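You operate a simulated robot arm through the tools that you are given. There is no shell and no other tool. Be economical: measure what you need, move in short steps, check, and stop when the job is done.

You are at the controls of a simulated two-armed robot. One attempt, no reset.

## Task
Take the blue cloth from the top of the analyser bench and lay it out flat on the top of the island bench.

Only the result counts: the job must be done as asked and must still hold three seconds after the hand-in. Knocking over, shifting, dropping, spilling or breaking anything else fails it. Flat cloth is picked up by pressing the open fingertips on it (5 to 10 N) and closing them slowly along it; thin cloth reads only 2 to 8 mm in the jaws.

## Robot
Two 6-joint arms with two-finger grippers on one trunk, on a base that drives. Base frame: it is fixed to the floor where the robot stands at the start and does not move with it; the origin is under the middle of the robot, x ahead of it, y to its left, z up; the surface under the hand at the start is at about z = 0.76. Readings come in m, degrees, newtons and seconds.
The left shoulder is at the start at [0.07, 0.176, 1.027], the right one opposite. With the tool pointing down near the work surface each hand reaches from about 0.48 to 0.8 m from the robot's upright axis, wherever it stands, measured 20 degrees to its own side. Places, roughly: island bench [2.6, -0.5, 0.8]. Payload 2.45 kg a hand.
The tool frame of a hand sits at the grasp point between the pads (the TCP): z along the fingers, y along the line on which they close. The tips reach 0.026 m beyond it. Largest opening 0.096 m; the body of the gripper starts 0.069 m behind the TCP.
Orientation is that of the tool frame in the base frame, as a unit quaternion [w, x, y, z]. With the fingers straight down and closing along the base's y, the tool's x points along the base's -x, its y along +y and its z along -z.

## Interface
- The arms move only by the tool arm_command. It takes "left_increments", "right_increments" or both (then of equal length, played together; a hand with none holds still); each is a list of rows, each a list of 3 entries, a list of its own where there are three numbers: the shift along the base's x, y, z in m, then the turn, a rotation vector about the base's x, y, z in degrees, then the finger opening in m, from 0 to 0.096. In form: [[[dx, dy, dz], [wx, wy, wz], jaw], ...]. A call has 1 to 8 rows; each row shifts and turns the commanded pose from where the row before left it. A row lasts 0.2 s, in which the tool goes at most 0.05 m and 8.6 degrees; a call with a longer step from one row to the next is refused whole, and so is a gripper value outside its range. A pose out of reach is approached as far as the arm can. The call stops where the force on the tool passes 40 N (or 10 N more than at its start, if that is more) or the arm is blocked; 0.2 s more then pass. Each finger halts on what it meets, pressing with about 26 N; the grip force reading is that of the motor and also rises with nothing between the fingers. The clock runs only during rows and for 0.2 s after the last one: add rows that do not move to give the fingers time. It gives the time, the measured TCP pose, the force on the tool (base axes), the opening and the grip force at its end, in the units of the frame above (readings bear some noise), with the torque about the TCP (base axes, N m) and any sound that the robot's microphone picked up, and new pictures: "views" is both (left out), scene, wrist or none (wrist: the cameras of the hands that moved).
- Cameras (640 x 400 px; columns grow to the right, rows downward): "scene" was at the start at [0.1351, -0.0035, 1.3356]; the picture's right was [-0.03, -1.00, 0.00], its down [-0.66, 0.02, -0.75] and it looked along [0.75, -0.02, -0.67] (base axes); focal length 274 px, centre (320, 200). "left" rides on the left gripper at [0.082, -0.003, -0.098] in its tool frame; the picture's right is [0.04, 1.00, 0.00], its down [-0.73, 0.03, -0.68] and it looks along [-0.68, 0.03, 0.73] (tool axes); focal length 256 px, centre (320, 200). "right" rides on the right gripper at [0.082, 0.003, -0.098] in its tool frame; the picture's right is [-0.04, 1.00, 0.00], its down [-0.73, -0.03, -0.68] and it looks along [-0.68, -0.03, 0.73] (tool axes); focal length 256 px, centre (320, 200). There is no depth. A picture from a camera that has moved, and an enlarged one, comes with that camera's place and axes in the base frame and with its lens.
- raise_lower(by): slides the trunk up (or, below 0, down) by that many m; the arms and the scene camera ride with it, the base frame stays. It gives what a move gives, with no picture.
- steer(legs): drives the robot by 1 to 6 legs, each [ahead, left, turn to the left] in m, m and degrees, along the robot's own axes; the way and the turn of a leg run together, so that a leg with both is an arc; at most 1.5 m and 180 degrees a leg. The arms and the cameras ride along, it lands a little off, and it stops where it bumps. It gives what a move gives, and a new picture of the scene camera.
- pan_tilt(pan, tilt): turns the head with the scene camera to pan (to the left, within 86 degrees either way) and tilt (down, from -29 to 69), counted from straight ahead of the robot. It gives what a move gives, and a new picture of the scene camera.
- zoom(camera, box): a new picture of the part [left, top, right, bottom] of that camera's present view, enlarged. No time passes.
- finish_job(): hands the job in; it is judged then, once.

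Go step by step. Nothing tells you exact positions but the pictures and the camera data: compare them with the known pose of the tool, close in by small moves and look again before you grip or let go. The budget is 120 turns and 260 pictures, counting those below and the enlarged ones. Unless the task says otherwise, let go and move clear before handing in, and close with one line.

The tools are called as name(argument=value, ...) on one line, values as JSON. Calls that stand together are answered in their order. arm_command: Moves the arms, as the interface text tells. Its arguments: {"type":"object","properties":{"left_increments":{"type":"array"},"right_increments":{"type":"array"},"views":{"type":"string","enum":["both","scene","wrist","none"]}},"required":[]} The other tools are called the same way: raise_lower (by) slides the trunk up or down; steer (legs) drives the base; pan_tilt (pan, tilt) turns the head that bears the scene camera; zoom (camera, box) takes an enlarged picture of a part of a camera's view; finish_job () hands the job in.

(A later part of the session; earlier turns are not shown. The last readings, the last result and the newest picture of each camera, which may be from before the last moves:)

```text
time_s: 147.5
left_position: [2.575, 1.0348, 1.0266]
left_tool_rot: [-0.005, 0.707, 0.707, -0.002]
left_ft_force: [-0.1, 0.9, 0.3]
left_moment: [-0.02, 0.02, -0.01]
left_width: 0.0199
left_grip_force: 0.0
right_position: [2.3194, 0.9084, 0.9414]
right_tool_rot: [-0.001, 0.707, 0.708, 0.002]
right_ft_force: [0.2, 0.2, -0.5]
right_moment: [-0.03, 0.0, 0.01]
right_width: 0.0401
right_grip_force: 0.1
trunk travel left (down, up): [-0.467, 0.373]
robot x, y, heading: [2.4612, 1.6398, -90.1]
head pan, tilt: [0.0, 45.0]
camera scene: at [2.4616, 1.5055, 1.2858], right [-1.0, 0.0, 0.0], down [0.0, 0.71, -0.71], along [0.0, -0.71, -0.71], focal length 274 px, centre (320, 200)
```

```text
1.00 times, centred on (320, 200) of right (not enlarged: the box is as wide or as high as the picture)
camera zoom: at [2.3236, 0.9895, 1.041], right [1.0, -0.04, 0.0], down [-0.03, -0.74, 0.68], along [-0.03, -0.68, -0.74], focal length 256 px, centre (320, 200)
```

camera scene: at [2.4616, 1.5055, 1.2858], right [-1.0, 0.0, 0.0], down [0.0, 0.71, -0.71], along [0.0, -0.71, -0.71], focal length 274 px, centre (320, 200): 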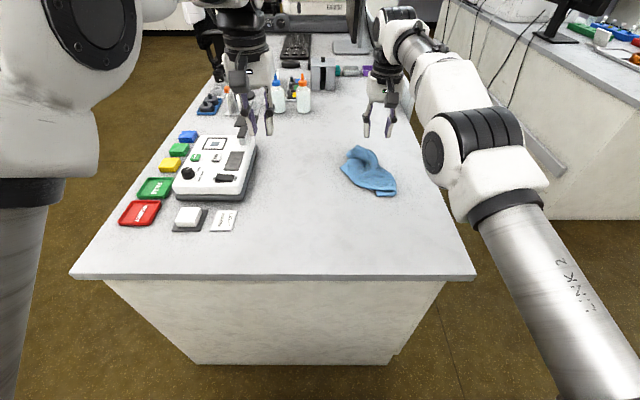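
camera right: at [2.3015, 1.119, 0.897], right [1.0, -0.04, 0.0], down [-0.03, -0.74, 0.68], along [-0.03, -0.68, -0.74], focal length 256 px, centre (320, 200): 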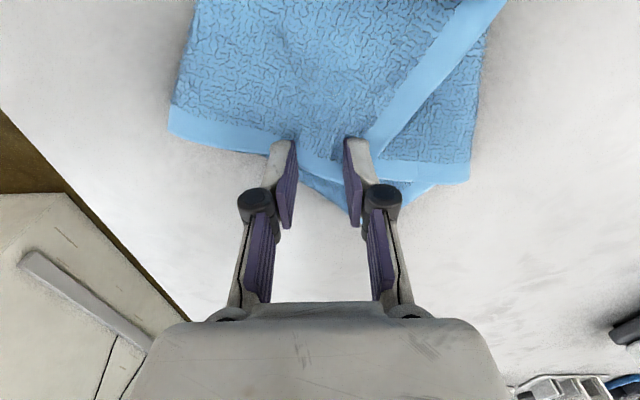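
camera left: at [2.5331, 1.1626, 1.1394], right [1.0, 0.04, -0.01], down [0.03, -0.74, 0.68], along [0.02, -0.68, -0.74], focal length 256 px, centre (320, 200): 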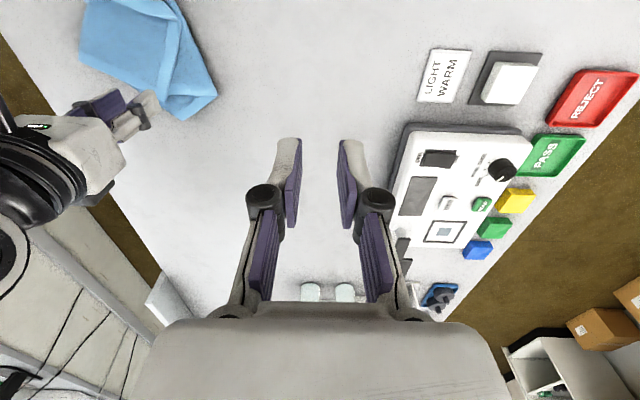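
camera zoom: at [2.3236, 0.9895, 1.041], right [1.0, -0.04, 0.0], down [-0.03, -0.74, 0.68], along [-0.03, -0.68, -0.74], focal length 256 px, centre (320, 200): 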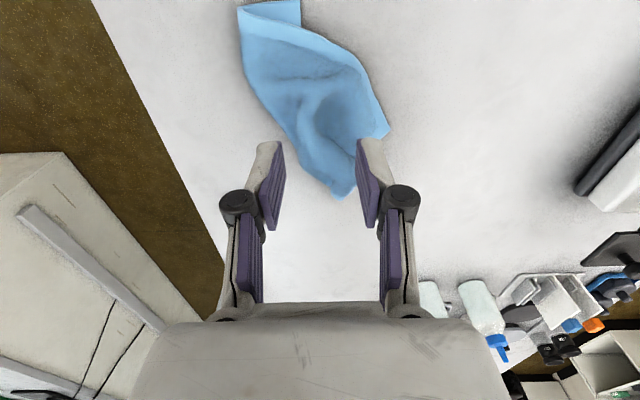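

Now it's clear: the near hem runs from corner L≈(2.394, 0.847) to a fold at (2.254, 0.965), and the true corner K is tucked back under with its tip showing at (2.305, 0.967). I'll shift the base and take tip K with the right hand to pull it out.

steer(legs=[[0.03, -0.09, 0]])

arm_command(right_increments=[[[0.02, 0.03, -0.02], [0, 0, 0], 0.028], [[0.02, 0.03, -0.02], [0, 0, 0], 0.028], [[0.018, 0.024, -0.03], [0, 0, 0], 0.028], [[0, 0, -0.03], [0, 0, 0], 0.028], [[0, 0, -0.01], [0, 0, 0], 0.028], [[0, 0, 0], [0, 0, 0], 0.028]], views="wrist")

```text
time_s: 148.6
left_position: [2.4839, 1.0042, 1.0274]
left_tool_rot: [-0.005, 0.708, 0.706, -0.002]
left_ft_force: [-0.3, 0.0, 0.2]
left_moment: [0.01, -0.02, -0.02]
left_width: 0.02
left_grip_force: 0.0
right_position: [2.2305, 0.8778, 0.9407]
right_tool_rot: [0.0, 0.707, 0.708, 0.001]
right_ft_force: [0.2, -0.8, 0.5]
right_moment: [0.02, 0.01, 0.02]
right_width: 0.0399
right_grip_force: 0.0
trunk travel left (down, up): [-0.467, 0.373]
robot x, y, heading: [2.3707, 1.6103, -89.9]
head pan, tilt: [0.0, 45.0]
camera scene: at [2.3706, 1.475, 1.2858], right [-1.0, 0.0, 0.0], down [0.0, 0.71, -0.71], along [0.0, -0.71, -0.71], focal length 274 px, centre (320, 200)
```

scene: 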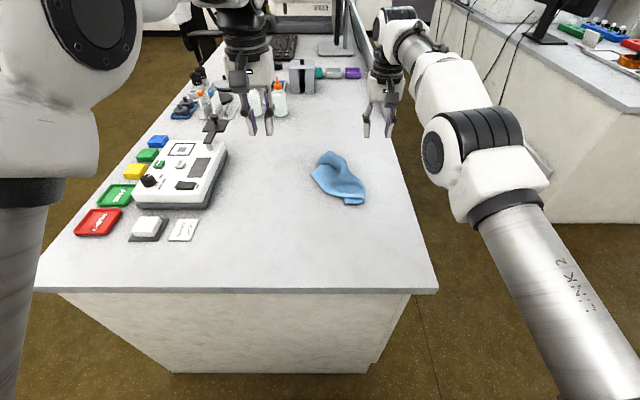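

```text
time_s: 150.0
left_position: [2.4856, 1.0049, 1.0256]
left_tool_rot: [-0.005, 0.707, 0.707, -0.002]
left_ft_force: [-0.7, -1.0, 0.4]
left_moment: [-0.03, -0.01, -0.02]
left_width: 0.0202
left_grip_force: 0.0
right_position: [2.2889, 0.9614, 0.8321]
right_tool_rot: [-0.001, 0.706, 0.708, 0.001]
right_ft_force: [-0.6, -0.6, -0.7]
right_moment: [0.0, -0.03, -0.02]
right_width: 0.0279
right_grip_force: 0.1
trunk travel left (down, up): [-0.467, 0.373]
robot x, y, heading: [2.3688, 1.6081, -90.0]
head pan, tilt: [0.0, 45.0]
camera right: at [2.2917, 1.0432, 0.931], right [1.0, -0.04, 0.0], down [-0.03, -0.74, 0.68], along [-0.02, -0.68, -0.74], focal length 256 px, centre (320, 200)
```

right: 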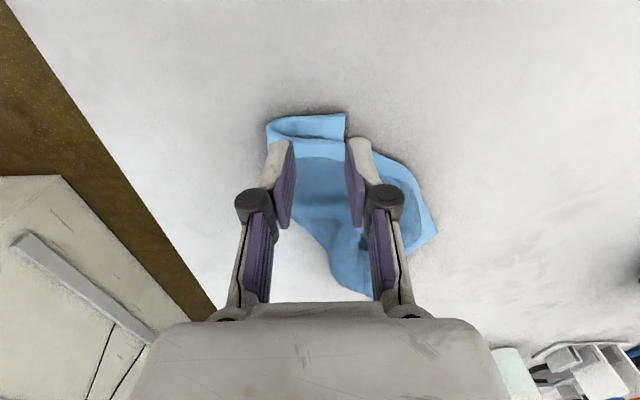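

The tucked strip spans x 2.26–2.306 and y 0.952–0.970. I'll centre at (2.283, 0.966) with the jaws at 0.02 and press.

arm_command(right_increments=[[[-0.006, 0.005, -0.015], [0, 0, 0], 0.02], [[0, 0, -0.014], [0, 0, 0], 0.02], [[0, 0, -0.006], [0, 0, 0], 0.02], [[0, 0, -0.004], [0, 0, 0], 0.02], [[0, 0, -0.002], [0, 0, 0], 0.02], [[0, 0, 0], [0, 0, 0], 0.02]], views="wrist")

```text
time_s: 151.4
left_position: [2.4862, 1.0045, 1.026]
left_tool_rot: [-0.005, 0.707, 0.707, -0.002]
left_ft_force: [0.4, 0.0, -0.6]
left_moment: [0.0, -0.02, -0.03]
left_width: 0.02
left_grip_force: 0.1
right_position: [2.2829, 0.9665, 0.7908]
right_tool_rot: [-0.001, 0.706, 0.708, 0.0]
right_ft_force: [-0.8, -0.6, 5.0]
right_moment: [-0.04, 0.06, 0.03]
right_width: 0.0203
right_grip_force: 0.2
trunk travel left (down, up): [-0.467, 0.373]
robot x, y, heading: [2.3732, 1.6052, -89.7]
head pan, tilt: [0.0, 45.0]
camera right: at [2.2859, 1.0479, 0.8903], right [1.0, -0.04, 0.0], down [-0.03, -0.73, 0.68], along [-0.02, -0.68, -0.74], focal length 256 px, centre (320, 200)
```

right: 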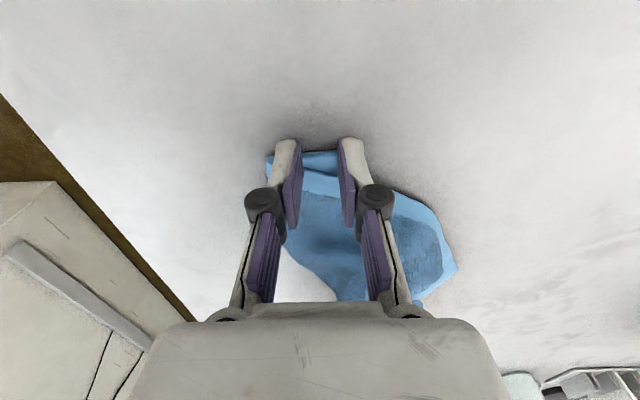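

Both fingertips are on the strip at 5 N. I'll press slightly more and close slowly, then lift a little and pull it out to the right and toward me.

arm_command(right_increments=[[[0, 0, -0.001], [0, 0, 0], 0.018], [[0, 0, -0.0005], [0, 0, 0], 0.015], [[0, 0, 0], [0, 0, 0], 0.012], [[0, 0, 0], [0, 0, 0], 0.009], [[0, 0, 0], [0, 0, 0], 0.006], [[0, 0, 0], [0, 0, 0], 0.003], [[0, 0, 0], [0, 0, 0], 0.0], [[0, 0, 0], [0, 0, 0], 0.0]], views="none")

arm_command(right_increments=[[[0, 0.005, 0.02], [0, 0, 0], 0.0], [[-0.01, 0.01, 0.02], [0, 0, 0], 0.0], [[-0.025, 0.01, 0.01], [0, 0, 0], 0.0], [[-0.025, 0.01, -0.01], [0, 0, 0], 0.0], [[-0.015, 0.005, -0.015], [0, 0, 0], 0.0], [[0, 0, 0], [0, 0, 0], 0.0]], views="both")

```text
time_s: 153.2
left_position: [2.4852, 1.0038, 1.0273]
left_tool_rot: [-0.004, 0.708, 0.706, -0.003]
left_ft_force: [0.6, 0.3, 0.6]
left_moment: [0.01, 0.03, 0.02]
left_width: 0.0199
left_grip_force: 0.1
right_position: [2.2828, 0.9666, 0.7897]
right_tool_rot: [0.0, 0.707, 0.707, 0.001]
right_ft_force: [0.1, -0.7, 7.2]
right_moment: [-0.1, 0.04, 0.0]
right_width: 0.0
right_grip_force: 25.8
trunk travel left (down, up): [-0.467, 0.373]
robot x, y, heading: [2.3707, 1.6088, -89.9]
head pan, tilt: [0.0, 45.0]
```

```text
time_s: 154.6
left_position: [2.4852, 1.0043, 1.026]
left_tool_rot: [-0.004, 0.707, 0.707, -0.003]
left_ft_force: [0.6, 1.1, -0.1]
left_moment: [0.03, 0.03, 0.0]
left_width: 0.0201
left_grip_force: 0.0
right_position: [2.206, 1.0068, 0.8142]
right_tool_rot: [-0.001, 0.707, 0.707, 0.001]
right_ft_force: [-0.1, 0.3, 0.5]
right_moment: [-0.06, -0.01, -0.03]
right_width: 0.0002
right_grip_force: 25.9
trunk travel left (down, up): [-0.467, 0.373]
robot x, y, heading: [2.3716, 1.6088, -89.7]
head pan, tilt: [0.0, 45.0]
camera scene: at [2.3719, 1.4754, 1.2858], right [-1.0, 0.0, 0.0], down [0.0, 0.71, -0.71], along [0.0, -0.71, -0.71], focal length 274 px, centre (320, 200)
camera right: at [2.2106, 1.0881, 0.9136], right [1.0, -0.04, 0.0], down [-0.03, -0.74, 0.68], along [-0.03, -0.68, -0.74], focal length 256 px, centre (320, 200)
```

scene: 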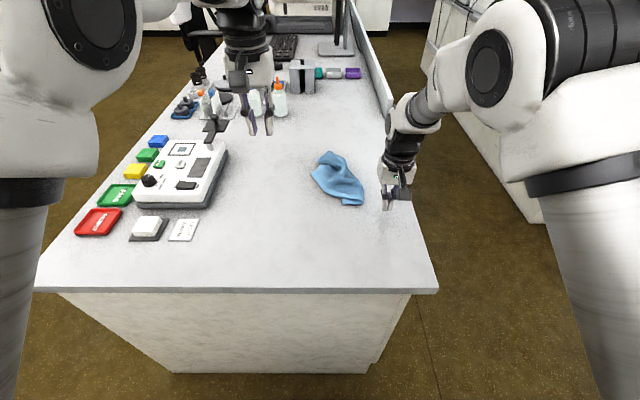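
right: 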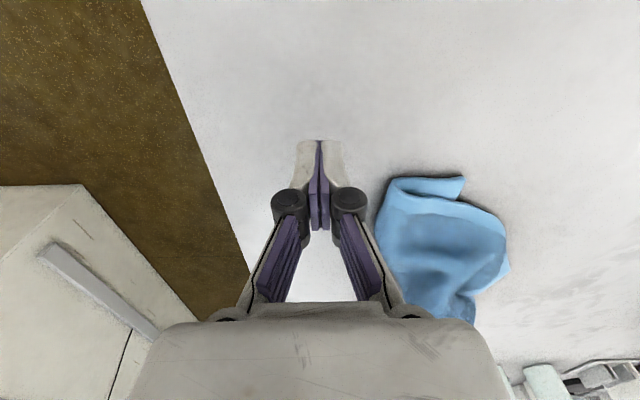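

That missed the thin strip. I'll work on corner L with the left hand instead, turning its tool so the jaws close along the hem with both fingers well inside the cloth. First I'll reposition and look.

arm_command(right_increments=[[[0, 0, 0.04], [0, 0, 0], 0.0], [[0, 0, 0.04], [0, 0, 0], 0.03], [[0, 0, 0.04], [0, 0, 0], 0.03]], views="none")

steer(legs=[[0.05, -0.08, 0]])

arm_command(left_increments=[[[-0.006, -0.02, -0.02], [0, 0, -8], 0.03], [[-0.006, -0.02, -0.03], [0, 0, -8], 0.03], [[-0.006, -0.02, -0.03], [0, 0, -8], 0.03], [[-0.006, -0.02, -0.03], [0, 0, -8], 0.03], [[-0.006, -0.02, -0.03], [0, 0, -6], 0.03], [[-0.01, 0, -0.03], [0, 0, 0], 0.03], [[0, 0, 0], [0, 0, 0], 0.03]], views="wrist")

```text
time_s: 155.4
left_position: [2.4863, 1.0052, 1.0266]
left_tool_rot: [-0.005, 0.708, 0.707, -0.003]
left_ft_force: [0.4, 0.8, 0.3]
left_moment: [-0.01, 0.01, 0.0]
left_width: 0.0198
left_grip_force: 0.1
right_position: [2.2062, 1.0074, 0.9338]
right_tool_rot: [-0.001, 0.706, 0.708, 0.002]
right_ft_force: [0.1, 0.2, 0.3]
right_moment: [-0.03, -0.01, -0.02]
right_width: 0.0299
right_grip_force: 0.1
trunk travel left (down, up): [-0.467, 0.373]
robot x, y, heading: [2.3684, 1.608, -90.0]
head pan, tilt: [0.0, 45.0]
```

```text
time_s: 156.5
left_position: [2.4051, 0.9538, 1.0266]
left_tool_rot: [-0.004, 0.708, 0.706, -0.001]
left_ft_force: [0.2, 0.0, 0.4]
left_moment: [0.0, -0.03, 0.02]
left_width: 0.0198
left_grip_force: 0.1
right_position: [2.1261, 0.956, 0.9331]
right_tool_rot: [0.0, 0.706, 0.708, 0.002]
right_ft_force: [-1.0, 0.2, -0.3]
right_moment: [0.02, -0.02, -0.01]
right_width: 0.03
right_grip_force: 0.1
trunk travel left (down, up): [-0.467, 0.373]
robot x, y, heading: [2.2927, 1.5589, -90.0]
head pan, tilt: [0.0, 45.0]
camera scene: at [2.291, 1.4242, 1.2857], right [-1.0, 0.0, 0.0], down [0.0, 0.71, -0.71], along [0.0, -0.71, -0.71], focal length 274 px, centre (320, 200)
```

scene: 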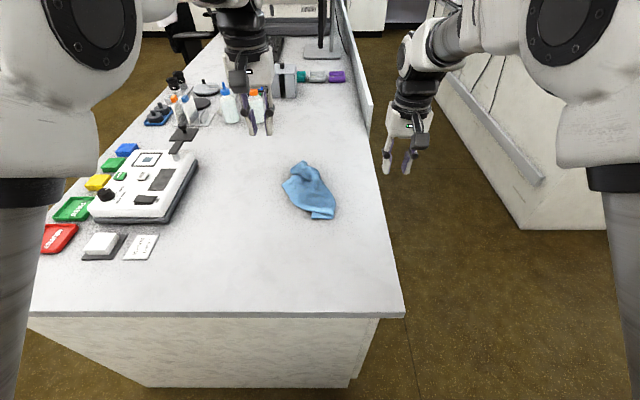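

```text
time_s: 158.1
left_position: [2.3657, 0.8533, 0.8559]
left_tool_rot: [-0.006, 0.9, 0.437, -0.001]
left_ft_force: [-0.3, 0.5, 0.6]
left_moment: [-0.02, -0.01, 0.0]
left_width: 0.0298
left_grip_force: 0.0
right_position: [2.1261, 0.9569, 0.9343]
right_tool_rot: [-0.001, 0.706, 0.708, 0.003]
right_ft_force: [0.0, 0.0, 0.3]
right_moment: [0.0, -0.02, 0.01]
right_width: 0.0299
right_grip_force: 0.2
trunk travel left (down, up): [-0.467, 0.373]
robot x, y, heading: [2.2915, 1.5608, -89.9]
head pan, tilt: [0.0, 45.0]
camera left: at [2.4141, 0.9185, 0.9537], right [0.81, -0.59, -0.01], down [-0.43, -0.6, 0.68], along [-0.4, -0.54, -0.74], focal length 256 px, centre (320, 200)
```

left: 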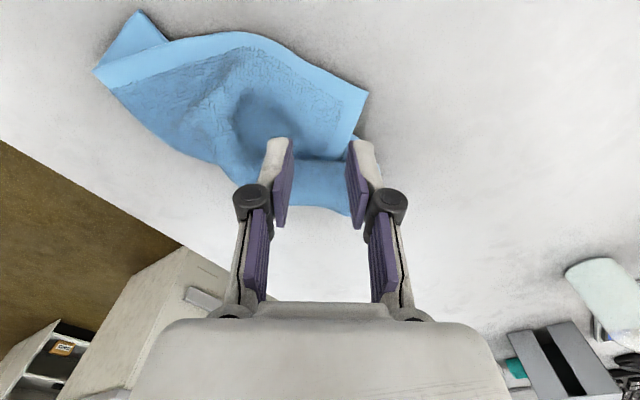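

The jaws now line up well with the hem. I'll centre at (2.369, 0.870), just inside corner L, and press.

arm_command(left_increments=[[[0.003, 0.017, -0.02], [0, 0, 0], 0.028], [[0, 0, -0.02], [0, 0, 0], 0.028], [[0, 0, -0.012], [0, 0, 0], 0.028], [[0, 0, -0.008], [0, 0, 0], 0.028], [[0, 0, -0.003], [0, 0, 0], 0.028], [[0, 0, 0], [0, 0, 0], 0.028]], views="wrist")

```text
time_s: 159.5
left_position: [2.3682, 0.8695, 0.7934]
left_tool_rot: [-0.005, 0.9, 0.437, 0.0]
left_ft_force: [-0.2, 0.8, 5.0]
left_moment: [0.04, 0.05, 0.0]
left_width: 0.0278
left_grip_force: 0.1
right_position: [2.1276, 0.9566, 0.9327]
right_tool_rot: [-0.001, 0.706, 0.708, 0.002]
right_ft_force: [0.8, -0.1, -0.4]
right_moment: [-0.02, 0.02, -0.03]
right_width: 0.03
right_grip_force: 0.1
trunk travel left (down, up): [-0.467, 0.373]
robot x, y, heading: [2.2899, 1.5554, -90.0]
head pan, tilt: [0.0, 45.0]
camera left: at [2.4168, 0.9352, 0.8916], right [0.81, -0.59, -0.01], down [-0.43, -0.6, 0.68], along [-0.4, -0.54, -0.74], focal length 256 px, centre (320, 200)
```

left: 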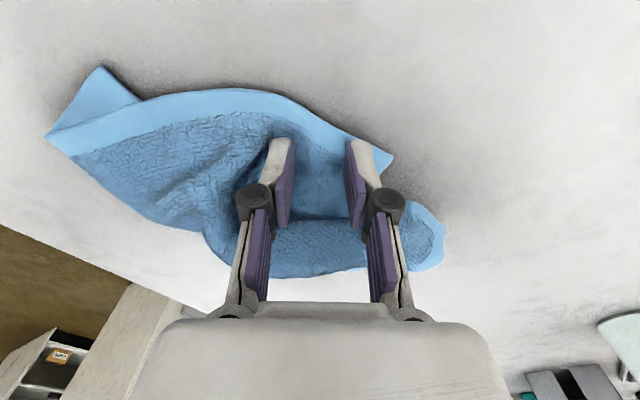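

Both fingertips sit on the hem near L at 5 N. I'll press a bit more and close.

arm_command(left_increments=[[[0, 0, -0.0015], [0, 0, 0], 0.025], [[0, 0, 0], [0, 0, 0], 0.021], [[0, 0, 0], [0, 0, 0], 0.017], [[0, 0, 0], [0, 0, 0], 0.013], [[0, 0, 0], [0, 0, 0], 0.009], [[0, 0, 0], [0, 0, 0], 0.005], [[0, 0, 0], [0, 0, 0], 0.0], [[0, 0, 0], [0, 0, 0], 0.0]], views="wrist")

```text
time_s: 161.3
left_position: [2.3685, 0.8707, 0.7939]
left_tool_rot: [-0.005, 0.9, 0.437, -0.002]
left_ft_force: [-0.3, -0.8, 10.0]
left_moment: [-0.05, 0.07, 0.03]
left_width: 0.0061
left_grip_force: 25.8
right_position: [2.1268, 0.9578, 0.9335]
right_tool_rot: [0.0, 0.707, 0.708, 0.002]
right_ft_force: [0.1, 0.5, 0.5]
right_moment: [0.0, -0.03, 0.02]
right_width: 0.0299
right_grip_force: 0.0
trunk travel left (down, up): [-0.467, 0.373]
robot x, y, heading: [2.2865, 1.5584, -89.8]
head pan, tilt: [0.0, 45.0]
camera left: at [2.4167, 0.9358, 0.8909], right [0.81, -0.59, -0.01], down [-0.43, -0.6, 0.68], along [-0.4, -0.55, -0.74], focal length 256 px, centre (320, 200)
```

left: 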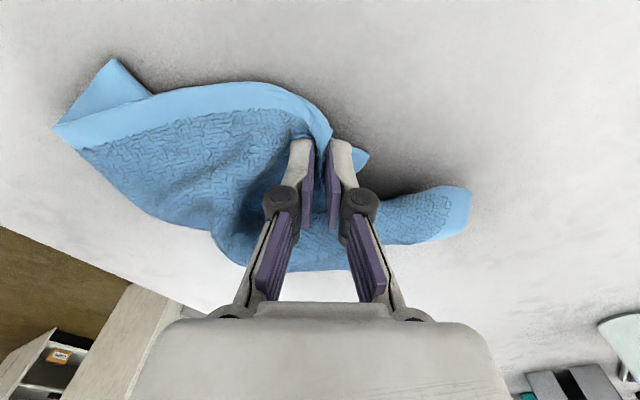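

Left grip is solid (6 mm). I'll draw L to the left so the hem swings across in front of me, then look with both cameras.

arm_command(left_increments=[[[0, 0, 0.015], [0, 0, 0], 0.0], [[0.02, 0.002, 0], [0, 0, 0], 0.0], [[0.02, 0.002, 0], [0, 0, 0], 0.0], [[0.02, 0.002, 0], [0, 0, 0], 0.0], [[0.02, 0.002, 0], [0, 0, 0], 0.0], [[0.01, 0, 0], [0, 0, 0], 0.0]], views="scene")

zoom(camera="right", box=[0, 0, 640, 400])

zoom(camera="scene", box=[240, 120, 380, 240])

```text
time_s: 162.7
left_position: [2.4583, 0.8785, 0.8071]
left_tool_rot: [-0.006, 0.9, 0.436, -0.002]
left_ft_force: [-0.2, -0.1, 0.2]
left_moment: [-0.02, -0.04, 0.0]
left_width: 0.006
left_grip_force: 26.0
right_position: [2.1278, 0.9558, 0.9334]
right_tool_rot: [-0.001, 0.706, 0.708, 0.002]
right_ft_force: [-0.4, 0.4, -0.8]
right_moment: [-0.04, 0.03, -0.01]
right_width: 0.0299
right_grip_force: 0.0
trunk travel left (down, up): [-0.467, 0.373]
robot x, y, heading: [2.2896, 1.5573, -89.7]
head pan, tilt: [0.0, 45.0]
camera scene: at [2.292, 1.4247, 1.2858], right [-1.0, 0.0, 0.0], down [0.0, 0.71, -0.71], along [0.0, -0.71, -0.71], focal length 274 px, centre (320, 200)
```

scene: 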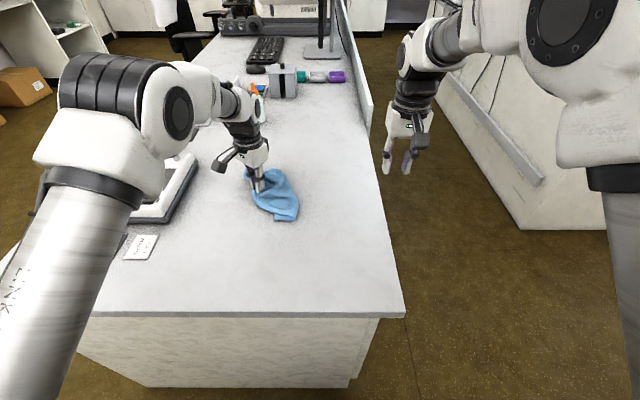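

```text
1.00 times, centred on (320, 200) of right (not enlarged: the box is as wide or as high as the picture)
camera zoom: at [2.1306, 1.0379, 1.0326], right [1.0, -0.04, 0.0], down [-0.03, -0.74, 0.68], along [-0.03, -0.68, -0.74], focal length 256 px, centre (320, 200)
```

zoom: 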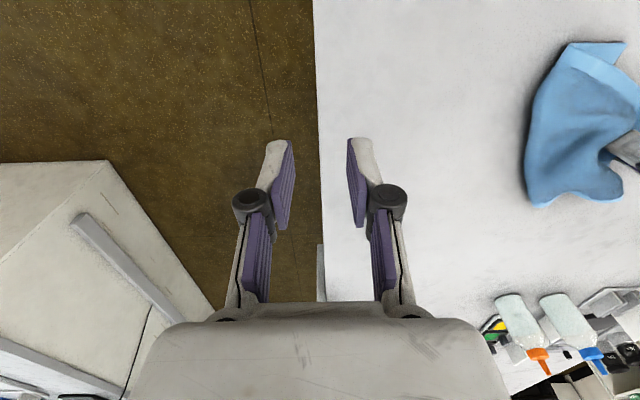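

```text
3.33 times, centred on (310, 180) of scene
camera zoom: at [2.292, 1.4247, 1.2858], right [-1.0, 0.0, 0.0], down [0.0, 0.71, -0.71], along [0.0, -0.71, -0.71], focal length 914 px, centre (353, 267)
```

zoom: 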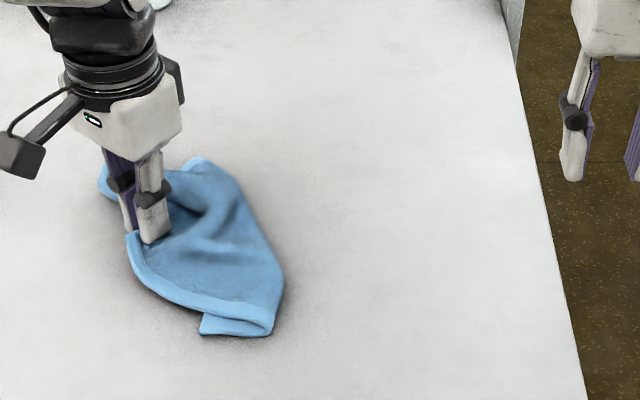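

The cloth moved as one piece. I'll lift it completely by L so the tucked corner drops free, then lay it forward again as I did the first time, which left a full hem exposed.

raise_lower(by=0.34)

arm_command(left_increments=[[[0, 0.02, 0.03], [0, 0, 0], 0.0], [[0, 0.02, 0.03], [0, 0, 0], 0.0], [[0, 0.02, 0.03], [0, 0, 0], 0.0], [[0, 0.02, 0], [0, 0, 0], 0.0], [[0, 0, 0], [0, 0, 0], 0.0]], views="scene")

zoom(camera="scene", box=[180, 130, 340, 290])

zoom(camera="right", box=[0, 0, 640, 400])

```text
time_s: 166.1
left_position: [2.4583, 0.8792, 1.1465]
left_tool_rot: [-0.006, 0.9, 0.437, 0.0]
left_ft_force: [0.3, -0.6, 0.2]
left_moment: [0.05, -0.01, 0.01]
left_width: 0.0056
left_grip_force: 25.9
right_position: [2.1267, 0.9557, 1.2725]
right_tool_rot: [-0.001, 0.706, 0.708, 0.002]
right_ft_force: [-0.5, -0.2, -0.2]
right_moment: [0.02, 0.0, 0.02]
right_width: 0.03
right_grip_force: 0.1
trunk travel left (down, up): [-0.807, 0.033]
robot x, y, heading: [2.2921, 1.5574, -89.9]
head pan, tilt: [0.0, 45.0]
```

```text
time_s: 167.3
left_position: [2.4579, 0.9593, 1.237]
left_tool_rot: [-0.005, 0.9, 0.437, -0.001]
left_ft_force: [-0.3, -0.3, 1.0]
left_moment: [-0.04, 0.01, 0.01]
left_width: 0.0055
left_grip_force: 25.6
right_position: [2.1274, 0.9552, 1.2747]
right_tool_rot: [-0.001, 0.706, 0.708, 0.001]
right_ft_force: [0.5, 0.7, -0.4]
right_moment: [0.0, 0.0, 0.01]
right_width: 0.0299
right_grip_force: 0.1
trunk travel left (down, up): [-0.807, 0.033]
robot x, y, heading: [2.287, 1.5589, -89.9]
head pan, tilt: [0.0, 45.0]
camera scene: at [2.2919, 1.4242, 1.6257], right [-1.0, 0.0, 0.0], down [0.0, 0.71, -0.71], along [0.0, -0.71, -0.71], focal length 274 px, centre (320, 200)
```

scene: 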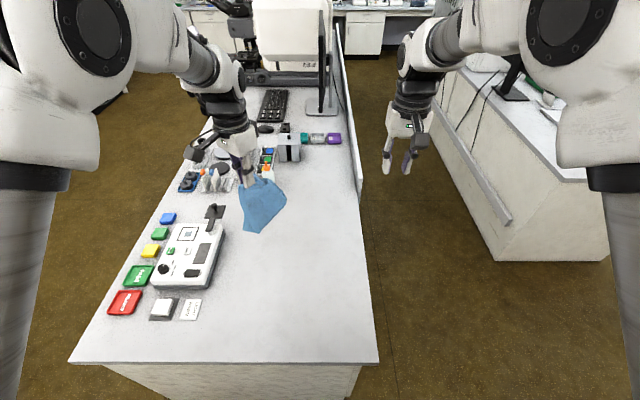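

```text
2.50 times, centred on (260, 210) of scene
camera zoom: at [2.2919, 1.4242, 1.6257], right [-1.0, 0.0, 0.0], down [0.0, 0.71, -0.71], along [0.0, -0.71, -0.71], focal length 685 px, centre (470, 175)
```

zoom: 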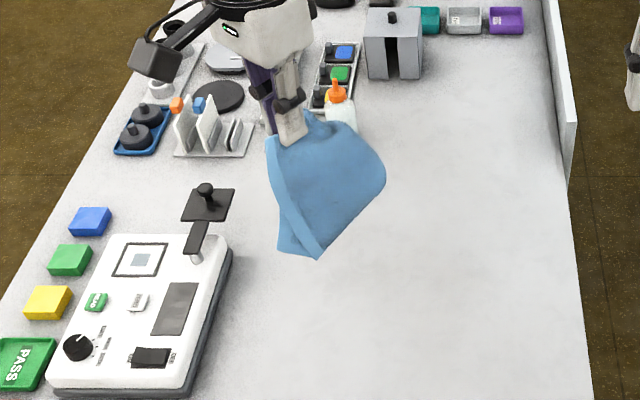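

```text
1.00 times, centred on (320, 200) of right (not enlarged: the box is as wide or as high as the picture)
camera zoom: at [2.1306, 1.0374, 1.3724], right [1.0, -0.04, 0.0], down [-0.03, -0.74, 0.68], along [-0.03, -0.68, -0.74], focal length 256 px, centre (320, 200)
```

zoom: 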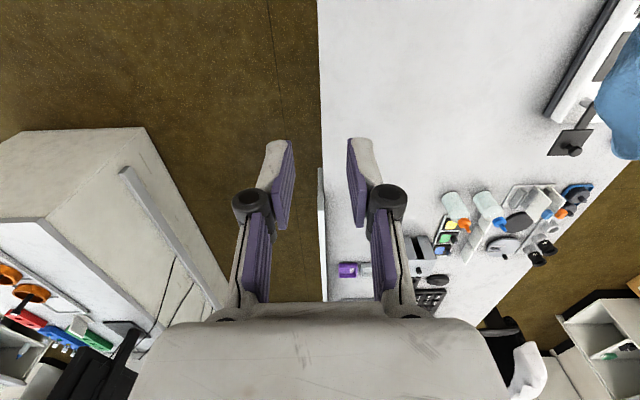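

Hanging from L, the cloth is now well opened out with its left hem visible. I'll back up a little, then do the forward lay in steps.

steer(legs=[[-0.12, -0.04, 0]])

raise_lower(by=-0.2)

steer(legs=[[0.05, 0, 0]])

raise_lower(by=-0.06)

zoom(camera="scene", box=[180, 130, 340, 290])

```text
time_s: 168.5
left_position: [2.4191, 1.0771, 1.2351]
left_tool_rot: [-0.006, 0.9, 0.437, -0.002]
left_ft_force: [0.5, -0.4, -0.1]
left_moment: [-0.01, -0.01, 0.02]
left_width: 0.0057
left_grip_force: 26.3
right_position: [2.0881, 1.0746, 1.2712]
right_tool_rot: [-0.002, 0.706, 0.708, 0.002]
right_ft_force: [0.3, 0.3, 0.0]
right_moment: [0.01, 0.0, -0.04]
right_width: 0.0302
right_grip_force: 0.1
trunk travel left (down, up): [-0.807, 0.033]
robot x, y, heading: [2.2499, 1.673, -89.8]
head pan, tilt: [0.0, 45.0]
camera scene: at [2.253, 1.5419, 1.6255], right [-1.0, 0.0, 0.0], down [0.0, 0.71, -0.71], along [0.0, -0.71, -0.71], focal length 274 px, centre (320, 200)
```

scene: 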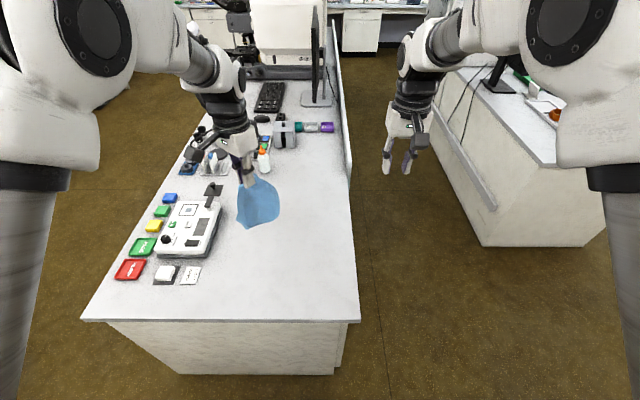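

```text
time_s: 170.7
left_position: [2.4176, 1.0777, 1.0363]
left_tool_rot: [-0.006, 0.899, 0.438, -0.001]
left_ft_force: [0.1, 1.0, -1.0]
left_moment: [0.0, -0.03, 0.03]
left_width: 0.0053
left_grip_force: 26.5
right_position: [2.088, 1.0759, 1.0733]
right_tool_rot: [-0.001, 0.707, 0.707, 0.002]
right_ft_force: [1.1, -0.6, 0.2]
right_moment: [-0.01, -0.05, 0.0]
right_width: 0.0298
right_grip_force: 0.1
trunk travel left (down, up): [-0.607, 0.233]
robot x, y, heading: [2.2514, 1.6772, -89.7]
head pan, tilt: [0.0, 45.0]
```

```text
time_s: 171.6
left_position: [2.4181, 1.0302, 1.0387]
left_tool_rot: [-0.004, 0.899, 0.437, -0.002]
left_ft_force: [0.5, 0.2, -0.1]
left_moment: [-0.04, -0.01, 0.03]
left_width: 0.0058
left_grip_force: 26.4
right_position: [2.0884, 1.0297, 1.0743]
right_tool_rot: [0.0, 0.706, 0.708, 0.001]
right_ft_force: [-0.2, -0.3, 0.3]
right_moment: [-0.01, 0.01, -0.01]
right_width: 0.0298
right_grip_force: 0.0
trunk travel left (down, up): [-0.607, 0.233]
robot x, y, heading: [2.2511, 1.6285, -90.1]
head pan, tilt: [0.0, 45.0]
camera scene: at [2.2523, 1.4981, 1.4262], right [-1.0, 0.0, 0.0], down [0.0, 0.71, -0.71], along [0.0, -0.71, -0.71], focal length 274 px, centre (320, 200)
```

scene: 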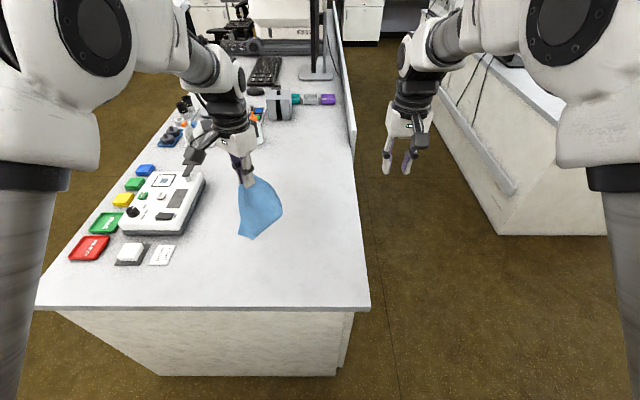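

```text
time_s: 172.6
left_position: [2.4177, 1.0298, 0.9777]
left_tool_rot: [-0.005, 0.899, 0.438, 0.0]
left_ft_force: [-0.2, 0.1, -0.5]
left_moment: [-0.04, -0.04, 0.05]
left_width: 0.0055
left_grip_force: 25.8
right_position: [2.0883, 1.0276, 1.0138]
right_tool_rot: [0.0, 0.707, 0.707, 0.001]
right_ft_force: [-0.1, 0.2, 0.9]
right_moment: [-0.01, 0.02, -0.02]
right_width: 0.0298
right_grip_force: 0.1
trunk travel left (down, up): [-0.547, 0.293]
robot x, y, heading: [2.2462, 1.628, -89.6]
head pan, tilt: [0.0, 45.0]
```

```text
2.50 times, centred on (260, 210) of scene
camera zoom: at [2.2523, 1.4965, 1.3659], right [-1.0, 0.0, 0.0], down [0.0, 0.71, -0.71], along [0.0, -0.71, -0.71], focal length 685 px, centre (470, 175)
```

zoom: 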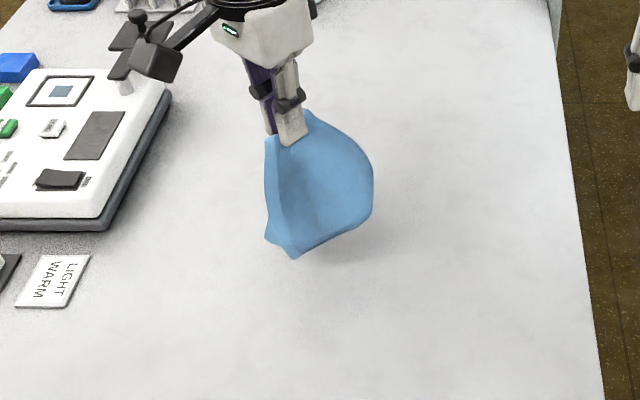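

Touching down nicely. I'll continue forward and down.

steer(legs=[[0.05, 0, 0]])

raise_lower(by=-0.06)

steer(legs=[[0.06, 0, 0]])

raise_lower(by=-0.06)

arm_command(left_increments=[[[0, -0.02, -0.01], [0, 0, 0], 0.0], [[0, -0.02, -0.01], [0, 0, 0], 0.0], [[0, -0.02, -0.01], [0, 0, 0], 0.0], [[0, -0.02, -0.01], [0, 0, 0], 0.0], [[0, -0.02, 0], [0, 0, 0], 0.0]], views="none")

zoom(camera="scene", box=[180, 100, 340, 260])

```text
time_s: 173.6
left_position: [2.4188, 0.9786, 0.9759]
left_tool_rot: [-0.006, 0.899, 0.438, 0.0]
left_ft_force: [0.0, 0.0, 0.0]
left_moment: [0.0, -0.06, 0.02]
left_width: 0.0056
left_grip_force: 26.3
right_position: [2.0878, 0.9772, 1.0129]
right_tool_rot: [-0.001, 0.706, 0.708, 0.003]
right_ft_force: [-0.3, 0.4, -0.7]
right_moment: [-0.01, -0.01, 0.05]
right_width: 0.0299
right_grip_force: 0.0
trunk travel left (down, up): [-0.547, 0.293]
robot x, y, heading: [2.2505, 1.5794, -90.0]
head pan, tilt: [0.0, 45.0]
camera scene: at [2.2524, 1.4457, 1.3659], right [-1.0, 0.0, 0.0], down [0.0, 0.71, -0.71], along [0.0, -0.71, -0.71], focal length 274 px, centre (320, 200)
```

scene: 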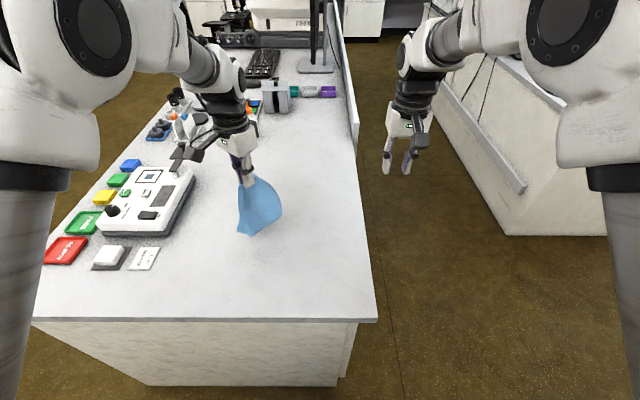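

```text
time_s: 174.6
left_position: [2.4182, 0.9803, 0.9163]
left_tool_rot: [-0.006, 0.899, 0.437, -0.001]
left_ft_force: [0.2, 0.5, -0.1]
left_moment: [-0.02, -0.04, 0.02]
left_width: 0.0056
left_grip_force: 25.4
right_position: [2.0868, 0.9769, 0.9537]
right_tool_rot: [-0.001, 0.707, 0.707, 0.0]
right_ft_force: [-0.1, 0.1, -1.0]
right_moment: [0.01, 0.02, -0.03]
right_width: 0.0302
right_grip_force: 0.1
trunk travel left (down, up): [-0.487, 0.353]
robot x, y, heading: [2.2501, 1.58, -89.9]
head pan, tilt: [0.0, 45.0]
```

```text
time_s: 175.5
left_position: [2.4189, 0.9172, 0.9159]
left_tool_rot: [-0.006, 0.899, 0.438, 0.0]
left_ft_force: [-1.3, -0.7, -2.0]
left_moment: [-0.01, -0.04, 0.02]
left_width: 0.0056
left_grip_force: 26.1
right_position: [2.0883, 0.9172, 0.9523]
right_tool_rot: [-0.001, 0.707, 0.708, 0.002]
right_ft_force: [-0.2, 0.7, 0.3]
right_moment: [0.03, -0.03, -0.03]
right_width: 0.03
right_grip_force: 0.1
trunk travel left (down, up): [-0.487, 0.353]
robot x, y, heading: [2.2497, 1.5232, -89.8]
head pan, tilt: [0.0, 45.0]
camera scene: at [2.2525, 1.3836, 1.3056], right [-1.0, 0.0, 0.0], down [0.0, 0.71, -0.71], along [0.0, -0.71, -0.71], focal length 274 px, centre (320, 200)
```

scene: 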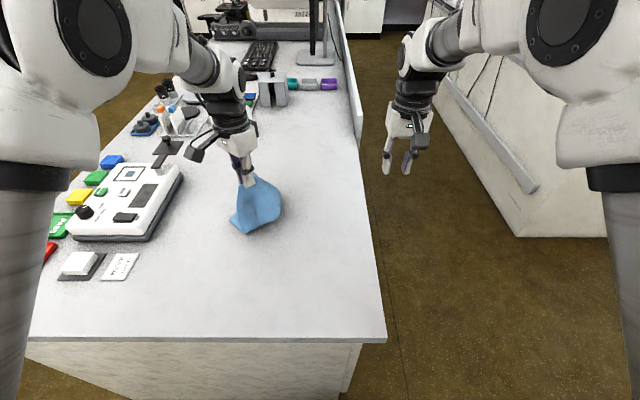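

```text
time_s: 176.5
left_position: [2.4183, 0.9177, 0.8583]
left_tool_rot: [-0.005, 0.899, 0.438, -0.001]
left_ft_force: [-0.8, 0.1, -0.9]
left_moment: [-0.05, 0.0, -0.02]
left_width: 0.0059
left_grip_force: 26.3
right_position: [2.0878, 0.9167, 0.8928]
right_tool_rot: [-0.001, 0.707, 0.708, 0.002]
right_ft_force: [0.2, -0.4, 0.7]
right_moment: [-0.02, -0.01, -0.04]
right_width: 0.03
right_grip_force: 0.1
trunk travel left (down, up): [-0.427, 0.413]
robot x, y, heading: [2.2491, 1.5194, -89.9]
head pan, tilt: [0.0, 45.0]
```

```text
time_s: 177.7
left_position: [2.4192, 0.8191, 0.8169]
left_tool_rot: [-0.006, 0.899, 0.437, -0.001]
left_ft_force: [-1.2, -0.2, 1.5]
left_moment: [-0.03, -0.02, 0.03]
left_width: 0.0056
left_grip_force: 25.7
right_position: [2.0886, 0.916, 0.8926]
right_tool_rot: [-0.001, 0.706, 0.708, 0.002]
right_ft_force: [-0.4, 0.3, 0.1]
right_moment: [-0.02, 0.02, 0.02]
right_width: 0.0301
right_grip_force: 0.0
trunk travel left (down, up): [-0.427, 0.413]
robot x, y, heading: [2.2515, 1.5196, -90.2]
head pan, tilt: [0.0, 45.0]
```

```text
2.50 times, centred on (260, 180) of scene
camera zoom: at [2.2527, 1.3846, 1.2457], right [-1.0, 0.0, 0.0], down [0.0, 0.71, -0.71], along [0.0, -0.71, -0.71], focal length 685 px, centre (470, 250)
```

zoom: 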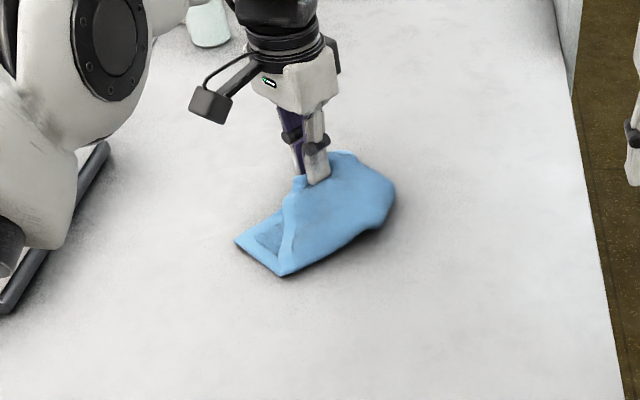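

The left elbow is getting close to the control pad, so I'll move away from it right now. Dragging the cloth to the right also helps the lay.

steer(legs=[[0, -0.1, 0]])

zoom(camera="scene", box=[200, 110, 340, 230])

```text
time_s: 178.9
left_position: [2.3182, 0.8194, 0.8156]
left_tool_rot: [-0.004, 0.9, 0.437, 0.0]
left_ft_force: [0.4, 0.3, 1.0]
left_moment: [-0.03, -0.05, -0.01]
left_width: 0.0053
left_grip_force: 26.0
right_position: [1.9877, 0.9165, 0.8935]
right_tool_rot: [0.0, 0.707, 0.708, 0.002]
right_ft_force: [-0.5, -0.2, -0.3]
right_moment: [0.03, -0.03, 0.04]
right_width: 0.03
right_grip_force: 0.0
trunk travel left (down, up): [-0.427, 0.413]
robot x, y, heading: [2.1511, 1.5167, -89.7]
head pan, tilt: [0.0, 45.0]
camera scene: at [2.1516, 1.385, 1.2458], right [-1.0, 0.0, 0.0], down [0.0, 0.71, -0.71], along [0.0, -0.71, -0.71], focal length 274 px, centre (320, 200)
```

scene: 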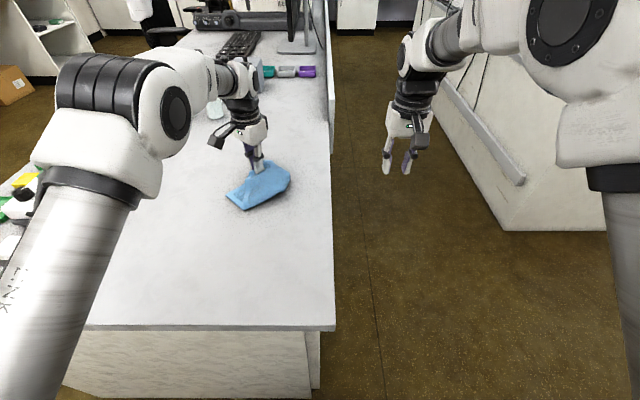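

```text
3.33 times, centred on (270, 170) of scene
camera zoom: at [2.1516, 1.385, 1.2458], right [-1.0, 0.0, 0.0], down [0.0, 0.71, -0.71], along [0.0, -0.71, -0.71], focal length 914 px, centre (487, 300)
```

zoom: 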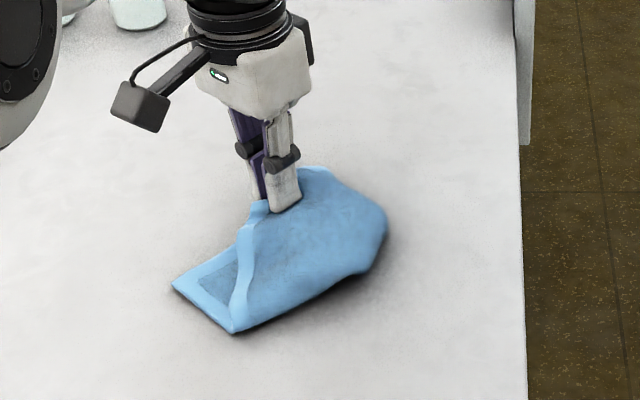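

The cloth is folded roughly in half with L on the top layer. I'll turn it like a page: lift L and carry it over the fold, toward me and to the right.

raise_lower(by=0.09)

steer(legs=[[-0.1, -0.09, 0]])

raise_lower(by=-0.08)

zoom(camera="scene", box=[180, 110, 320, 230])

```text
time_s: 180.1
left_position: [2.318, 0.8185, 0.9066]
left_tool_rot: [-0.006, 0.9, 0.436, -0.001]
left_ft_force: [0.3, -0.1, -0.8]
left_moment: [0.01, -0.06, 0.0]
left_width: 0.0054
left_grip_force: 26.4
right_position: [1.9889, 0.9173, 0.9829]
right_tool_rot: [-0.001, 0.707, 0.707, 0.002]
right_ft_force: [-0.3, -0.8, -0.1]
right_moment: [0.02, -0.04, -0.02]
right_width: 0.03
right_grip_force: 0.1
trunk travel left (down, up): [-0.517, 0.323]
robot x, y, heading: [2.1541, 1.5211, -90.0]
head pan, tilt: [0.0, 45.0]
```

```text
time_s: 181.4
left_position: [2.2283, 0.9182, 0.9065]
left_tool_rot: [-0.005, 0.899, 0.437, 0.0]
left_ft_force: [0.8, -0.5, 0.0]
left_moment: [-0.08, -0.04, 0.03]
left_width: 0.0055
left_grip_force: 25.9
right_position: [1.8972, 1.0155, 0.9826]
right_tool_rot: [0.0, 0.706, 0.708, 0.001]
right_ft_force: [-0.2, -0.8, -0.3]
right_moment: [-0.02, 0.0, -0.02]
right_width: 0.0299
right_grip_force: 0.1
trunk travel left (down, up): [-0.517, 0.323]
robot x, y, heading: [2.0609, 1.6174, -89.8]
head pan, tilt: [0.0, 45.0]
camera scene: at [2.0624, 1.4843, 1.3358], right [-1.0, 0.0, 0.0], down [0.0, 0.71, -0.71], along [0.0, -0.71, -0.71], focal length 274 px, centre (320, 200)
```

scene: 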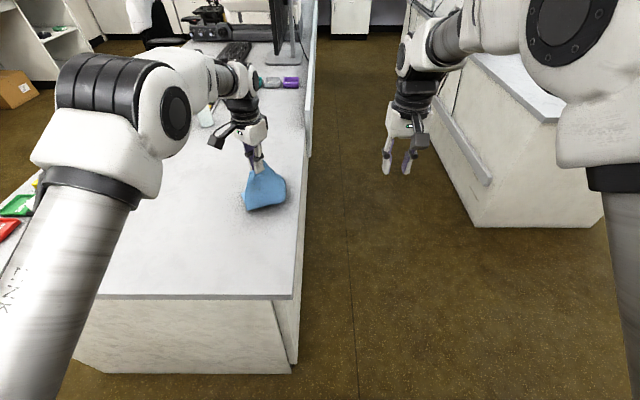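

```text
time_s: 182.6
left_position: [2.2285, 0.9178, 0.8264]
left_tool_rot: [-0.005, 0.899, 0.437, -0.001]
left_ft_force: [-0.2, -0.4, 0.7]
left_moment: [-0.04, -0.05, 0.04]
left_width: 0.0055
left_grip_force: 26.2
right_position: [1.8984, 1.0155, 0.9039]
right_tool_rot: [0.0, 0.707, 0.708, 0.002]
right_ft_force: [0.7, 0.2, -0.1]
right_moment: [-0.01, 0.04, 0.0]
right_width: 0.0298
right_grip_force: 0.0
trunk travel left (down, up): [-0.437, 0.403]
robot x, y, heading: [2.063, 1.6149, -89.8]
head pan, tilt: [0.0, 45.0]
```

```text
3.33 times, centred on (250, 170) of scene
camera zoom: at [2.0628, 1.4847, 1.2559], right [-1.0, 0.0, 0.0], down [0.0, 0.71, -0.71], along [0.0, -0.71, -0.71], focal length 914 px, centre (553, 300)
```

zoom: 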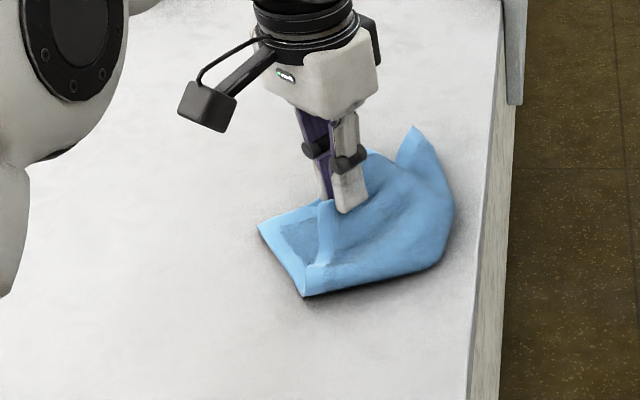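

The heap slid along toward the island's right edge instead of opening. I'll drag it back left, then lift L higher so the layers peel apart before carrying L to the right.

steer(legs=[[0, 0.11, 0]])

raise_lower(by=0.17)

zoom(camera="scene", box=[180, 130, 320, 250])

```text
time_s: 183.8
left_position: [2.3391, 0.9188, 0.825]
left_tool_rot: [-0.005, 0.899, 0.438, 0.0]
left_ft_force: [0.1, 0.6, 0.6]
left_moment: [-0.02, 0.0, 0.05]
left_width: 0.0059
left_grip_force: 26.5
right_position: [2.008, 1.0156, 0.9024]
right_tool_rot: [-0.002, 0.707, 0.707, 0.002]
right_ft_force: [0.4, -0.6, -0.3]
right_moment: [0.02, 0.02, -0.03]
right_width: 0.0302
right_grip_force: 0.1
trunk travel left (down, up): [-0.437, 0.403]
robot x, y, heading: [2.173, 1.6201, -90.0]
head pan, tilt: [0.0, 45.0]
camera scene: at [2.1735, 1.4844, 1.2558], right [-1.0, 0.0, 0.0], down [0.0, 0.71, -0.71], along [0.0, -0.71, -0.71], focal length 274 px, centre (320, 200)
```

scene: 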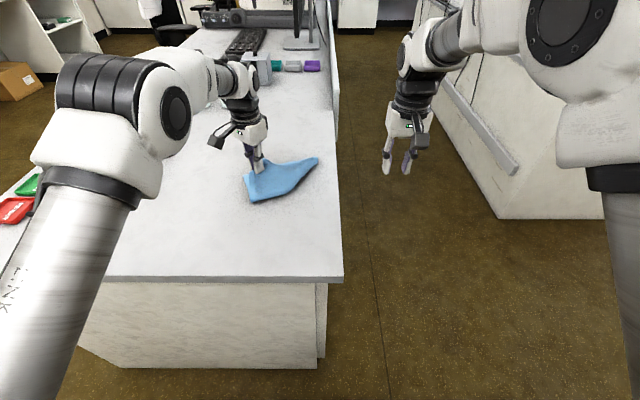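

```text
time_s: 185.7
left_position: [2.3383, 0.9188, 0.9956]
left_tool_rot: [-0.006, 0.899, 0.437, -0.001]
left_ft_force: [-0.7, -0.7, -1.8]
left_moment: [-0.03, -0.07, 0.02]
left_width: 0.0055
left_grip_force: 25.6
right_position: [2.0085, 1.0152, 1.0728]
right_tool_rot: [-0.001, 0.707, 0.708, 0.002]
right_ft_force: [0.0, 0.2, 0.6]
right_moment: [-0.01, 0.02, 0.0]
right_width: 0.0304
right_grip_force: 0.0
trunk travel left (down, up): [-0.607, 0.233]
robot x, y, heading: [2.1735, 1.6189, -89.8]
head pan, tilt: [0.0, 45.0]
```

```text
3.33 times, centred on (250, 190) of scene
camera zoom: at [2.1724, 1.4841, 1.4257], right [-1.0, 0.0, 0.0], down [0.0, 0.71, -0.71], along [0.0, -0.71, -0.71], focal length 914 px, centre (553, 233)
```

zoom: 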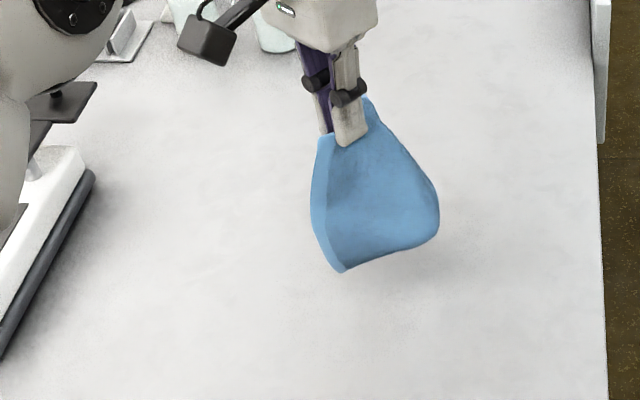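

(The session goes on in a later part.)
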